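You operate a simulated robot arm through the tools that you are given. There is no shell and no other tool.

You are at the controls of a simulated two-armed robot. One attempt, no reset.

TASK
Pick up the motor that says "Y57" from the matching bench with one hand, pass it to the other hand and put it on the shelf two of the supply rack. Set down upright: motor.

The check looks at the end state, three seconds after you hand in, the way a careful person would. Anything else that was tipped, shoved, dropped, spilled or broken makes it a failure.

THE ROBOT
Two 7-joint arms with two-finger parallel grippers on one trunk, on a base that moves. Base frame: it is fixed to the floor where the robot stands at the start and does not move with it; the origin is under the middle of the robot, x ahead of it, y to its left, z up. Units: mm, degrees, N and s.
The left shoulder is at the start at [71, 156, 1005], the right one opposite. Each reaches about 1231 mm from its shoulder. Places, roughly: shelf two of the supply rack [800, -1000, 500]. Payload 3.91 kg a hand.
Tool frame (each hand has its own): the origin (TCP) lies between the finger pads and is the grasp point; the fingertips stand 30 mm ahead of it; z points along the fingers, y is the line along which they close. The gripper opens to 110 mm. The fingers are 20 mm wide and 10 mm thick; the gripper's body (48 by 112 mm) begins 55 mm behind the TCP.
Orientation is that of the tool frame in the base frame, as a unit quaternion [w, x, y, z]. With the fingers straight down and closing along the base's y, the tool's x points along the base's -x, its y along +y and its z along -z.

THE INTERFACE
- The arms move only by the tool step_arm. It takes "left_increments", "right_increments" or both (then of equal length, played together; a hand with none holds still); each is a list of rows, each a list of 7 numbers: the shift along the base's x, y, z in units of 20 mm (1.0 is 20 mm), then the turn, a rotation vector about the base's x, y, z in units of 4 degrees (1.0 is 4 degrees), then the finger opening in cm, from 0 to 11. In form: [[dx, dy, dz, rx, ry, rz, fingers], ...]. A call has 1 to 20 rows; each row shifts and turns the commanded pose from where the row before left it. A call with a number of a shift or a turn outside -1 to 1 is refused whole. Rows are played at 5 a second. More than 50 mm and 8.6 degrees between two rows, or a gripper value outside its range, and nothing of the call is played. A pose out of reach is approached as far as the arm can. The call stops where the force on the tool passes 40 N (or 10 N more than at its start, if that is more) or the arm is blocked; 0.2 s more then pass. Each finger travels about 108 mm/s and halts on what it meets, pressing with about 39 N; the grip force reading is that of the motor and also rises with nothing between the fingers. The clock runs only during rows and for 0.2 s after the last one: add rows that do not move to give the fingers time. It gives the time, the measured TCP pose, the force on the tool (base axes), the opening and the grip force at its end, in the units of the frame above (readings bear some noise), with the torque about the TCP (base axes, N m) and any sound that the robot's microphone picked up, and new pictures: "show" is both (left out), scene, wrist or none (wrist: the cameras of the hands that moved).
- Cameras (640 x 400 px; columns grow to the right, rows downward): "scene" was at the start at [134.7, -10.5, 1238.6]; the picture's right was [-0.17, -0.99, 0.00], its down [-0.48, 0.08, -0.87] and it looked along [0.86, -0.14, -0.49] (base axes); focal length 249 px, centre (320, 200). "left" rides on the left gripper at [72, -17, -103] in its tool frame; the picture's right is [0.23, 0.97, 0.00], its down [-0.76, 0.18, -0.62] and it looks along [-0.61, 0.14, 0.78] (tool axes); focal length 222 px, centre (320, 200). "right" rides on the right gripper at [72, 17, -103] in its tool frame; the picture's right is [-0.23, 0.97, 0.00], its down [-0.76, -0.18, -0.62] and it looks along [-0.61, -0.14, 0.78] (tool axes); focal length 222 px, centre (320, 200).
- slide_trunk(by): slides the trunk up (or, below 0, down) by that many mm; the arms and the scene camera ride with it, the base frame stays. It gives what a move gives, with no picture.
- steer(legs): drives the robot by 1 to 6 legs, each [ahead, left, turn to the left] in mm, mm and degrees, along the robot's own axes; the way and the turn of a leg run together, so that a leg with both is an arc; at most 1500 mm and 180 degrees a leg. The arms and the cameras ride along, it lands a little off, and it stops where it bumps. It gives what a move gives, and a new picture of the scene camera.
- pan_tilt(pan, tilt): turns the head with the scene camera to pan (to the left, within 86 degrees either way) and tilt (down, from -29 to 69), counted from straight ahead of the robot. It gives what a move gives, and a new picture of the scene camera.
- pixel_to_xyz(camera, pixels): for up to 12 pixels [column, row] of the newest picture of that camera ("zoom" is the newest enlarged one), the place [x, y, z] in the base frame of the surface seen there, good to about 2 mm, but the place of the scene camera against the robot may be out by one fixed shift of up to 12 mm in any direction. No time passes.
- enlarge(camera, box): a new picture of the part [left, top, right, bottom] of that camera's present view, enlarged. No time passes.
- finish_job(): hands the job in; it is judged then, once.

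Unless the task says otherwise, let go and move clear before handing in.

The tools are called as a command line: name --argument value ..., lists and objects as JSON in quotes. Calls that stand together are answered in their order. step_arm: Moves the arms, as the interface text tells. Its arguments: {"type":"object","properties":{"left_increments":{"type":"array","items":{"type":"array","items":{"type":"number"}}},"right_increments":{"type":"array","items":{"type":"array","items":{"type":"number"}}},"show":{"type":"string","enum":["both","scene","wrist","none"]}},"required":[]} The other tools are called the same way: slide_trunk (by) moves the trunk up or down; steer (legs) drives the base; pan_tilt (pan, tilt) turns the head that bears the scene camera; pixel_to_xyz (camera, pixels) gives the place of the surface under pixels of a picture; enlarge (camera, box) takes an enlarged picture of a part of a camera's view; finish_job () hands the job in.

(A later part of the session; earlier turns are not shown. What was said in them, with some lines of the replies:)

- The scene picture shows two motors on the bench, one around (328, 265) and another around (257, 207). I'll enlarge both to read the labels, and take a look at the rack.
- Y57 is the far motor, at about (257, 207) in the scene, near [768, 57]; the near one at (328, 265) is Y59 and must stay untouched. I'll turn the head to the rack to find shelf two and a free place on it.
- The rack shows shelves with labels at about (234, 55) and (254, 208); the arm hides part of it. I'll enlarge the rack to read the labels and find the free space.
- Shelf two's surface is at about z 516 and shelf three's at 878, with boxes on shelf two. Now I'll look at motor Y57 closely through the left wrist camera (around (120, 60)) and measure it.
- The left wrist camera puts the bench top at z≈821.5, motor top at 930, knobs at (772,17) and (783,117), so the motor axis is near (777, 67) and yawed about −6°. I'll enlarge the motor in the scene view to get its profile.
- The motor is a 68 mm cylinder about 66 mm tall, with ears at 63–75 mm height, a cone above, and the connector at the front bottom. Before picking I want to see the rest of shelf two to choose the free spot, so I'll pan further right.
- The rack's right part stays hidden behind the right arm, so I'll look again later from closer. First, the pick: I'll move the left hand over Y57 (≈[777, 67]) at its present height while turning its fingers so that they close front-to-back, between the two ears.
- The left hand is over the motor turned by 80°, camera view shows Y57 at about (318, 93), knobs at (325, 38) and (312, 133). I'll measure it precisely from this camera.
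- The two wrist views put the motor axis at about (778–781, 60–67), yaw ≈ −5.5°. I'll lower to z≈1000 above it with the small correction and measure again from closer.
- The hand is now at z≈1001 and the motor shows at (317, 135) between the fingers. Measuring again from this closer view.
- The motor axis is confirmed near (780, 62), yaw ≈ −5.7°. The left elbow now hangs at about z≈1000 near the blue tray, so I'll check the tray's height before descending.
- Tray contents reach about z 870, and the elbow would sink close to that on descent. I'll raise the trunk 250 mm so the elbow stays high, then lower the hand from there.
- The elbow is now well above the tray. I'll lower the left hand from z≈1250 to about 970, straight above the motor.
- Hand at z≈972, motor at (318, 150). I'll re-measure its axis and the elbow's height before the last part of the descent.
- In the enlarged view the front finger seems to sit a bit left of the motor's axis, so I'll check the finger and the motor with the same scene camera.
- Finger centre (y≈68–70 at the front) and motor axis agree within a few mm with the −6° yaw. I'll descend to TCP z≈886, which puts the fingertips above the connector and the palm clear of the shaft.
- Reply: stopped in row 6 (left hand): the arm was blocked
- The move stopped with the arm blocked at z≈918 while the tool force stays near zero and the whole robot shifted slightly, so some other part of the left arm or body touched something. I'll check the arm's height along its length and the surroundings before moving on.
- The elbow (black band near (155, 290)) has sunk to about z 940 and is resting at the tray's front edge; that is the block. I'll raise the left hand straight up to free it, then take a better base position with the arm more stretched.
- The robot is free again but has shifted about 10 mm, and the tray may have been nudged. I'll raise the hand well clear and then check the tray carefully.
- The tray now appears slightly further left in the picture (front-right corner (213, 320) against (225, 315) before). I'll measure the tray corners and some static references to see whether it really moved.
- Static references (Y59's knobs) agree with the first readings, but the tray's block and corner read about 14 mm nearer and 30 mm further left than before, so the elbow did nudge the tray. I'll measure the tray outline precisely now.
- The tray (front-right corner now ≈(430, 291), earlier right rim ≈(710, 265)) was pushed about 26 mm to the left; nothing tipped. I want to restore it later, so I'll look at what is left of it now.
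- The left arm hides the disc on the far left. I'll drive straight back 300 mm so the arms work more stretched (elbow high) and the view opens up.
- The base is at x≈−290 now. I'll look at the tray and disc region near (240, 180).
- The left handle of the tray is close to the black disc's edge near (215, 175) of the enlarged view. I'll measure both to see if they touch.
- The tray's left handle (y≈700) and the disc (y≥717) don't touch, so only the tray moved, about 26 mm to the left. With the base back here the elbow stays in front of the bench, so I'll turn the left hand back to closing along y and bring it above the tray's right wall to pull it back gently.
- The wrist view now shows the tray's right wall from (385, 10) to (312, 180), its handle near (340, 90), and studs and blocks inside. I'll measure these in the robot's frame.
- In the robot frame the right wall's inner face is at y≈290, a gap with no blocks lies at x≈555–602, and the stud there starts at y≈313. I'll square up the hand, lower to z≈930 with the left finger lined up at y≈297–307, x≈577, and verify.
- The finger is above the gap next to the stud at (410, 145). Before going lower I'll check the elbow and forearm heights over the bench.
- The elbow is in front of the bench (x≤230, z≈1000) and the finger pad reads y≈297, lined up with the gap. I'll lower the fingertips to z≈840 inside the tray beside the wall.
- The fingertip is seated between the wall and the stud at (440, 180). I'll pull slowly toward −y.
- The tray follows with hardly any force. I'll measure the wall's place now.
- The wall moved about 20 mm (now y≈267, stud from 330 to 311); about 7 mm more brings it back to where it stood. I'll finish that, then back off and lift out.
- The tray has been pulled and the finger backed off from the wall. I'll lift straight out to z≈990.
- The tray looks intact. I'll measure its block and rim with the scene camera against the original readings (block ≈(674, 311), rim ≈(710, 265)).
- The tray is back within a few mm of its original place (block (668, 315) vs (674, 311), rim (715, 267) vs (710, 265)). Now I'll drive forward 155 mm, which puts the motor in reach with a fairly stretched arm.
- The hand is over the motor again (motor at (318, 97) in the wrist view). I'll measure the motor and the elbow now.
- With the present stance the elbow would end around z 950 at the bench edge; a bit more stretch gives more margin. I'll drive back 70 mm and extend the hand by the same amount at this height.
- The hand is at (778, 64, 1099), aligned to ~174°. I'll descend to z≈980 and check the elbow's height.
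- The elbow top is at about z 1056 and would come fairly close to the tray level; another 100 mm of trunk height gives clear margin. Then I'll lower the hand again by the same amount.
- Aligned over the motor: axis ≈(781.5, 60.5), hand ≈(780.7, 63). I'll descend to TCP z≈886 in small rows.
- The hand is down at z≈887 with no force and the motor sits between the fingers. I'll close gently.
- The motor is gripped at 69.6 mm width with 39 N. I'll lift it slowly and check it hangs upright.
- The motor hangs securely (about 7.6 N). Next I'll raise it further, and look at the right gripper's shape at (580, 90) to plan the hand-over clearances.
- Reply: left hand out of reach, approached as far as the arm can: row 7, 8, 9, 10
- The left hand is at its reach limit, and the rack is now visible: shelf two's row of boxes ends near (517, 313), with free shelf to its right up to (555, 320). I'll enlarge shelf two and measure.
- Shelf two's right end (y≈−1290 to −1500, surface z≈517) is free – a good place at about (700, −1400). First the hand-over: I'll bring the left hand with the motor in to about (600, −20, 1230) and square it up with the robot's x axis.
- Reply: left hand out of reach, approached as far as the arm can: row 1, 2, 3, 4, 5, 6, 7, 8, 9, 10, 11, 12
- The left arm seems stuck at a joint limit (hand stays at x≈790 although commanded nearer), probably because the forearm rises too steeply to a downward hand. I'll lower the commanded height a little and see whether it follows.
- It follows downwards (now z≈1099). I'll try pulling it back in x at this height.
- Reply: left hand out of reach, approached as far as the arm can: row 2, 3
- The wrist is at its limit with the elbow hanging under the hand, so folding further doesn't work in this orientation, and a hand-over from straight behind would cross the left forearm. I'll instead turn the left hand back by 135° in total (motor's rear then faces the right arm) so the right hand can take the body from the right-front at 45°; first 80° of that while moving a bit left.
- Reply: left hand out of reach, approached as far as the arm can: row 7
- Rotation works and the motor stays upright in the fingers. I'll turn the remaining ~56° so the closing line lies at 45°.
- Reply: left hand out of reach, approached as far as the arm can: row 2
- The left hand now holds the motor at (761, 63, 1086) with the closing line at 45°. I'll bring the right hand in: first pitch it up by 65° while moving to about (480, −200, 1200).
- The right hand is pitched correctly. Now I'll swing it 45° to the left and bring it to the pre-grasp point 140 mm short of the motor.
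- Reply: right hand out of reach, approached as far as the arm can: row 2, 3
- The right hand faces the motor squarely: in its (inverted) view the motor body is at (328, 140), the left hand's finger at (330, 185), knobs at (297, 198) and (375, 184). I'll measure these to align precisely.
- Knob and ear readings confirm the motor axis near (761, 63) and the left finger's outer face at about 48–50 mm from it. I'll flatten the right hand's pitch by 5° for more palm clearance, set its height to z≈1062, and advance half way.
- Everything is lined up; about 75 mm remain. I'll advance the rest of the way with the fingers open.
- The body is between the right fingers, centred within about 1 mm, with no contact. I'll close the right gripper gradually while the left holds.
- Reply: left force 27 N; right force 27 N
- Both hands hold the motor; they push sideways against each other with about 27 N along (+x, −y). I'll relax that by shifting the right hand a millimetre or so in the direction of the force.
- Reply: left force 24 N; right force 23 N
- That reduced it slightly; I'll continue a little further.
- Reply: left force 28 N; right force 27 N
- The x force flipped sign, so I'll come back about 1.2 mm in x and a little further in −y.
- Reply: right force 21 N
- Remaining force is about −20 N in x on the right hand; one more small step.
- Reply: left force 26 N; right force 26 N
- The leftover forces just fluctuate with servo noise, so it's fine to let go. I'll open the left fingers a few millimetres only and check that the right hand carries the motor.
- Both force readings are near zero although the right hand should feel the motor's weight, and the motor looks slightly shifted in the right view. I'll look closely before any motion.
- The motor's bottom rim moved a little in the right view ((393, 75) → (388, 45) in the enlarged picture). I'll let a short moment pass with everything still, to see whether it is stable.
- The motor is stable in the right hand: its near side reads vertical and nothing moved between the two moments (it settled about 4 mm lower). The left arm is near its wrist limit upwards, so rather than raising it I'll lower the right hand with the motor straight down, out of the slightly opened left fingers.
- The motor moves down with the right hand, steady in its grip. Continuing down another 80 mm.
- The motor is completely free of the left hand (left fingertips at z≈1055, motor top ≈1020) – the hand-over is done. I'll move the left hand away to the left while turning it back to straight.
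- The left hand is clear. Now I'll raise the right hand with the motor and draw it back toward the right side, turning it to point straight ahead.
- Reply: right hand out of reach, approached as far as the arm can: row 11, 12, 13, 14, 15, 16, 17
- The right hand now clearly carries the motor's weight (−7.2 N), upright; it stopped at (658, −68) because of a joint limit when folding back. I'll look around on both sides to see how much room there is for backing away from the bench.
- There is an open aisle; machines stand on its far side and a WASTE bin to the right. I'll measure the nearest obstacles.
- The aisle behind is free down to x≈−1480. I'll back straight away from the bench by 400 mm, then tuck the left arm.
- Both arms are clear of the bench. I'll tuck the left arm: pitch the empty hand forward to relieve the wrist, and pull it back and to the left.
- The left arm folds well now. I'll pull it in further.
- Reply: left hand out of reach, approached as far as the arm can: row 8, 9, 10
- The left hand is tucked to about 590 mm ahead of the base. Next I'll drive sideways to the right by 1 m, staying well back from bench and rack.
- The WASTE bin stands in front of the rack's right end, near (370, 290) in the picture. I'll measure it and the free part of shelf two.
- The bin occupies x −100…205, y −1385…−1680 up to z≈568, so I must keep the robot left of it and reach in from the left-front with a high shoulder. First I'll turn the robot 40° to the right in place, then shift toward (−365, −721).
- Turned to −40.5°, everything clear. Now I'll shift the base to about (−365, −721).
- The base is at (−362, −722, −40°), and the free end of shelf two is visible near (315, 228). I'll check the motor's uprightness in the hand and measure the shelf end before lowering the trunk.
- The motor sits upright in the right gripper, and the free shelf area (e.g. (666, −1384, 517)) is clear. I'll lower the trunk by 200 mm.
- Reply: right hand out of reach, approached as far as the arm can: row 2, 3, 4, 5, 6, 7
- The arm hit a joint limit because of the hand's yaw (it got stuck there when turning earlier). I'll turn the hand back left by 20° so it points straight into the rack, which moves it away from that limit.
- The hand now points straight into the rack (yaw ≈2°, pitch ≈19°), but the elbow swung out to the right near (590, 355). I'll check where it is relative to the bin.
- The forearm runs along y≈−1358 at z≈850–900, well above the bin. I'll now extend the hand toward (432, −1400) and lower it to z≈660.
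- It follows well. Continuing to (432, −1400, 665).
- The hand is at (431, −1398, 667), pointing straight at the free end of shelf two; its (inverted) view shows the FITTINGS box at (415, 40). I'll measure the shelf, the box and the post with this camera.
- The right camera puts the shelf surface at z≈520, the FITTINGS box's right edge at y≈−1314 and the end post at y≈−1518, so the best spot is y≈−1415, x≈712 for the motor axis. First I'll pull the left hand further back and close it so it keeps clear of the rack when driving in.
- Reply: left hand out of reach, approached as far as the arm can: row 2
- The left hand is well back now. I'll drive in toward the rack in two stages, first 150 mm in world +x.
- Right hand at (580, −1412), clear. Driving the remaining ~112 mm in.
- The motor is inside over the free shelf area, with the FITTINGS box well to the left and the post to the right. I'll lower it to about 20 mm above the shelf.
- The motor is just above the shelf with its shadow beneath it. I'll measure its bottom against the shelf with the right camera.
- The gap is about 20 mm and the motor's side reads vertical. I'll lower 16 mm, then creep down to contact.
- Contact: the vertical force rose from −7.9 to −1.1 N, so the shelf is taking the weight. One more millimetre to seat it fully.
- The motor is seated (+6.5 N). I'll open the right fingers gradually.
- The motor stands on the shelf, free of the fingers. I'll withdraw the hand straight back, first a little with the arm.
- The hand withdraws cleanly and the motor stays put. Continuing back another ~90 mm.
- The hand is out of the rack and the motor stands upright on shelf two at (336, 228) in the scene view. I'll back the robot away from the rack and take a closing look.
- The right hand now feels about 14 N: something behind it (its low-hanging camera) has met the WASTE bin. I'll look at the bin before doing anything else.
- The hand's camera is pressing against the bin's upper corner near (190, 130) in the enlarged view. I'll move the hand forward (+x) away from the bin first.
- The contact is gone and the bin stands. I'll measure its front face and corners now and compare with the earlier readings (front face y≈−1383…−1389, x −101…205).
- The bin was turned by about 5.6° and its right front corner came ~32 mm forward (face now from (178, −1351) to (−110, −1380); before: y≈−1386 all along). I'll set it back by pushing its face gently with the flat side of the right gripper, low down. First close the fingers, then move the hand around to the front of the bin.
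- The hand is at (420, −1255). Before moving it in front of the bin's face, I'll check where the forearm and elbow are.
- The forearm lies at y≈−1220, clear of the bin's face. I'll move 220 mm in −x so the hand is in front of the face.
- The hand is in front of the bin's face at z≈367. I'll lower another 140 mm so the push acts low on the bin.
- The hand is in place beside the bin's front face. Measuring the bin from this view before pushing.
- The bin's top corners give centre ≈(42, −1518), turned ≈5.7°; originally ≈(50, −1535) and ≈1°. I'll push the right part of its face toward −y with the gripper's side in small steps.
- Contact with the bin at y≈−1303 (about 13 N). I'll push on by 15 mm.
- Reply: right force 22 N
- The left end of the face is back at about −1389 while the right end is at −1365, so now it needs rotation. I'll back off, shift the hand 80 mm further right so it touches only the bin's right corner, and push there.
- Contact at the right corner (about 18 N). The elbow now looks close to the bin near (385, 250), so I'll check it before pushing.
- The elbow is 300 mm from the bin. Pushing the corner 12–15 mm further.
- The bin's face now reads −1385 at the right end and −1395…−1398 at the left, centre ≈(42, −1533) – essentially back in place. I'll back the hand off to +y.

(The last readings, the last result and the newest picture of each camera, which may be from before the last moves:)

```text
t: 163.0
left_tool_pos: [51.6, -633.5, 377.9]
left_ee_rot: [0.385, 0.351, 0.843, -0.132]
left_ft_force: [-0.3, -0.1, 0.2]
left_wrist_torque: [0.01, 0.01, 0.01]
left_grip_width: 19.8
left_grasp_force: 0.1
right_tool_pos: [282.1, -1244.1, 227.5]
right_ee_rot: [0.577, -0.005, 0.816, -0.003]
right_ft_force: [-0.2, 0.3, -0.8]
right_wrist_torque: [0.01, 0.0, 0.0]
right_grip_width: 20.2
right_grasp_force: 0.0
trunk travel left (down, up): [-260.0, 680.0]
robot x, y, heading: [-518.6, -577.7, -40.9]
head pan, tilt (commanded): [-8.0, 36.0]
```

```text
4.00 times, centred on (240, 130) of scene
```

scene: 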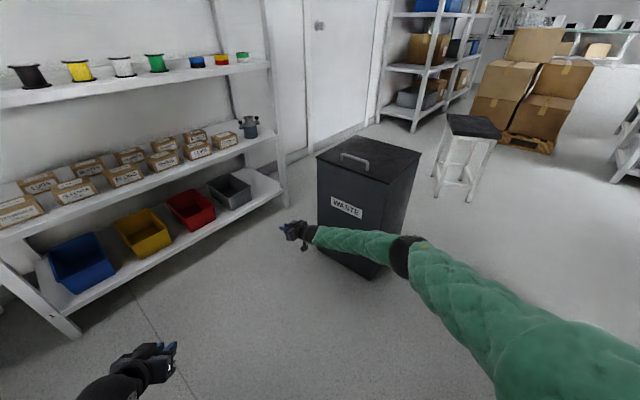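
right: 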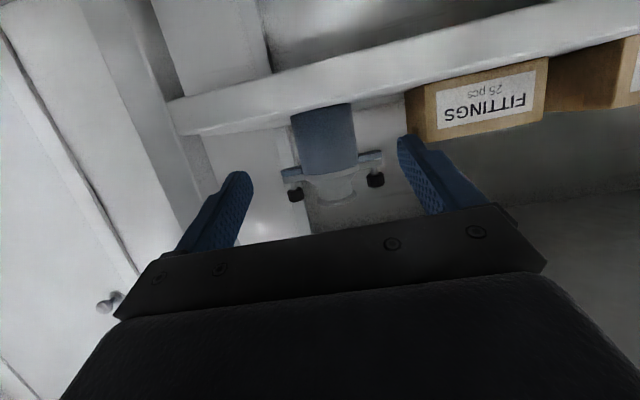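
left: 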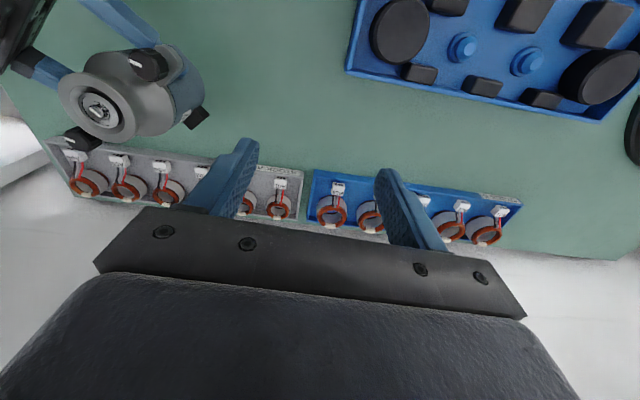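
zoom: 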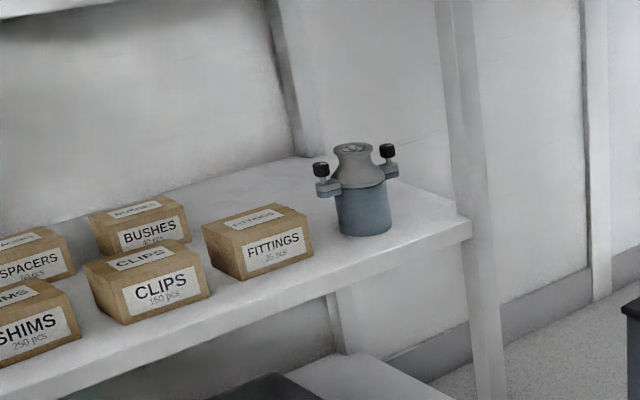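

The motor stands upright on shelf two, clear of the box and post. As a last check I'll raise the trunk a little and look back at the bench.

slide_trunk --by 300

pan_tilt --pan 74 --tilt 20

enlarge --camera "scene" --box '[180, 100, 480, 300]'

```text
t: 166.0
left_tool_pos: [50.2, -633.3, 677.8]
left_ee_rot: [0.385, 0.351, 0.843, -0.132]
left_ft_force: [0.6, 0.2, -0.1]
left_wrist_torque: [0.01, 0.0, -0.02]
left_grip_width: 19.9
left_grasp_force: 0.1
right_tool_pos: [282.0, -1244.3, 527.4]
right_ee_rot: [0.578, -0.006, 0.816, -0.001]
right_ft_force: [0.6, 0.8, 0.9]
right_wrist_torque: [0.03, 0.03, 0.0]
right_grip_width: 20.1
right_grasp_force: 0.1
trunk travel left (down, up): [-560.0, 380.0]
robot x, y, heading: [-524.2, -577.1, -40.8]
head pan, tilt (commanded): [-8.0, 36.0]
```

```text
t: 167.6
left_tool_pos: [51.1, -632.5, 678.1]
left_ee_rot: [0.385, 0.35, 0.844, -0.131]
left_ft_force: [0.6, 0.3, -0.4]
left_wrist_torque: [0.04, -0.02, 0.01]
left_grip_width: 19.9
left_grasp_force: 0.1
right_tool_pos: [281.6, -1244.0, 527.6]
right_ee_rot: [0.578, -0.006, 0.816, -0.001]
right_ft_force: [-0.1, 0.3, -0.6]
right_wrist_torque: [-0.03, 0.0, -0.01]
right_grip_width: 19.9
right_grasp_force: 0.0
trunk travel left (down, up): [-560.0, 380.0]
robot x, y, heading: [-517.8, -576.4, -41.0]
head pan, tilt (commanded): [74.0, 20.0]
```

scene: 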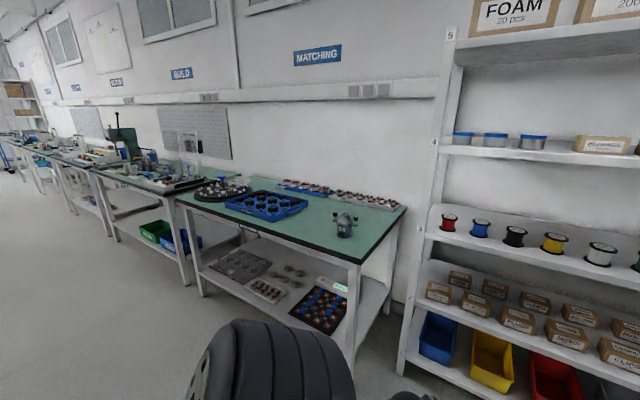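

```text
2.00 times, centred on (330, 200) of scene
```

zoom: 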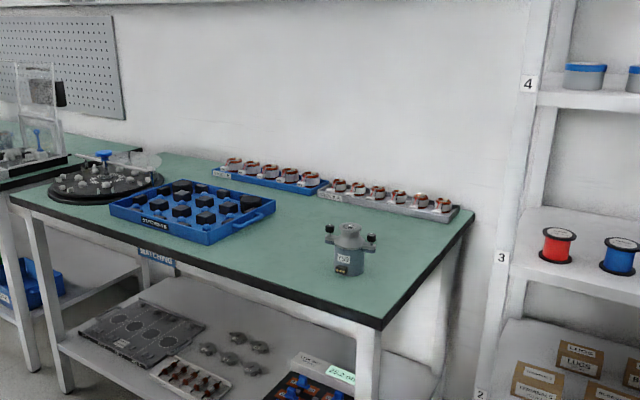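

The bench is in order: Y59 upright in its place, the tray and stock trays intact, and "2" labels the shelf where the motor Y57 now stands. Both hands are empty and clear, so I'm handing in.

finish_job

```text
The job is handed in.
```

The motor Y57 is standing upright on shelf two of the supply rack. I picked it up with the left hand, passed it to the right hand in the air, and set it down in the free space at the right end of the shelf. Both grippers are empty and clear, and the job is handed in.

I bumped two other things on the way and moved both back, but not perfectly:

- **Blue stator tray on the bench:** the left elbow pushed it about 26 mm to the left on the first attempt at the pick. I pulled it back to within about 5 mm of where it started. All its parts still look in place.
- **Waste bin in front of the rack:** the right hand caught it while backing away from the shelf, turning it about 5.6° and moving it about 20 mm. I pushed it back to within about 10 mm. It is still turned about 2° by my last measurement, against roughly 1° originally.

Nothing tipped over or fell. In the last look at the bench, Y59 and the stock trays were in their places. The check may still count either bump as a shove.
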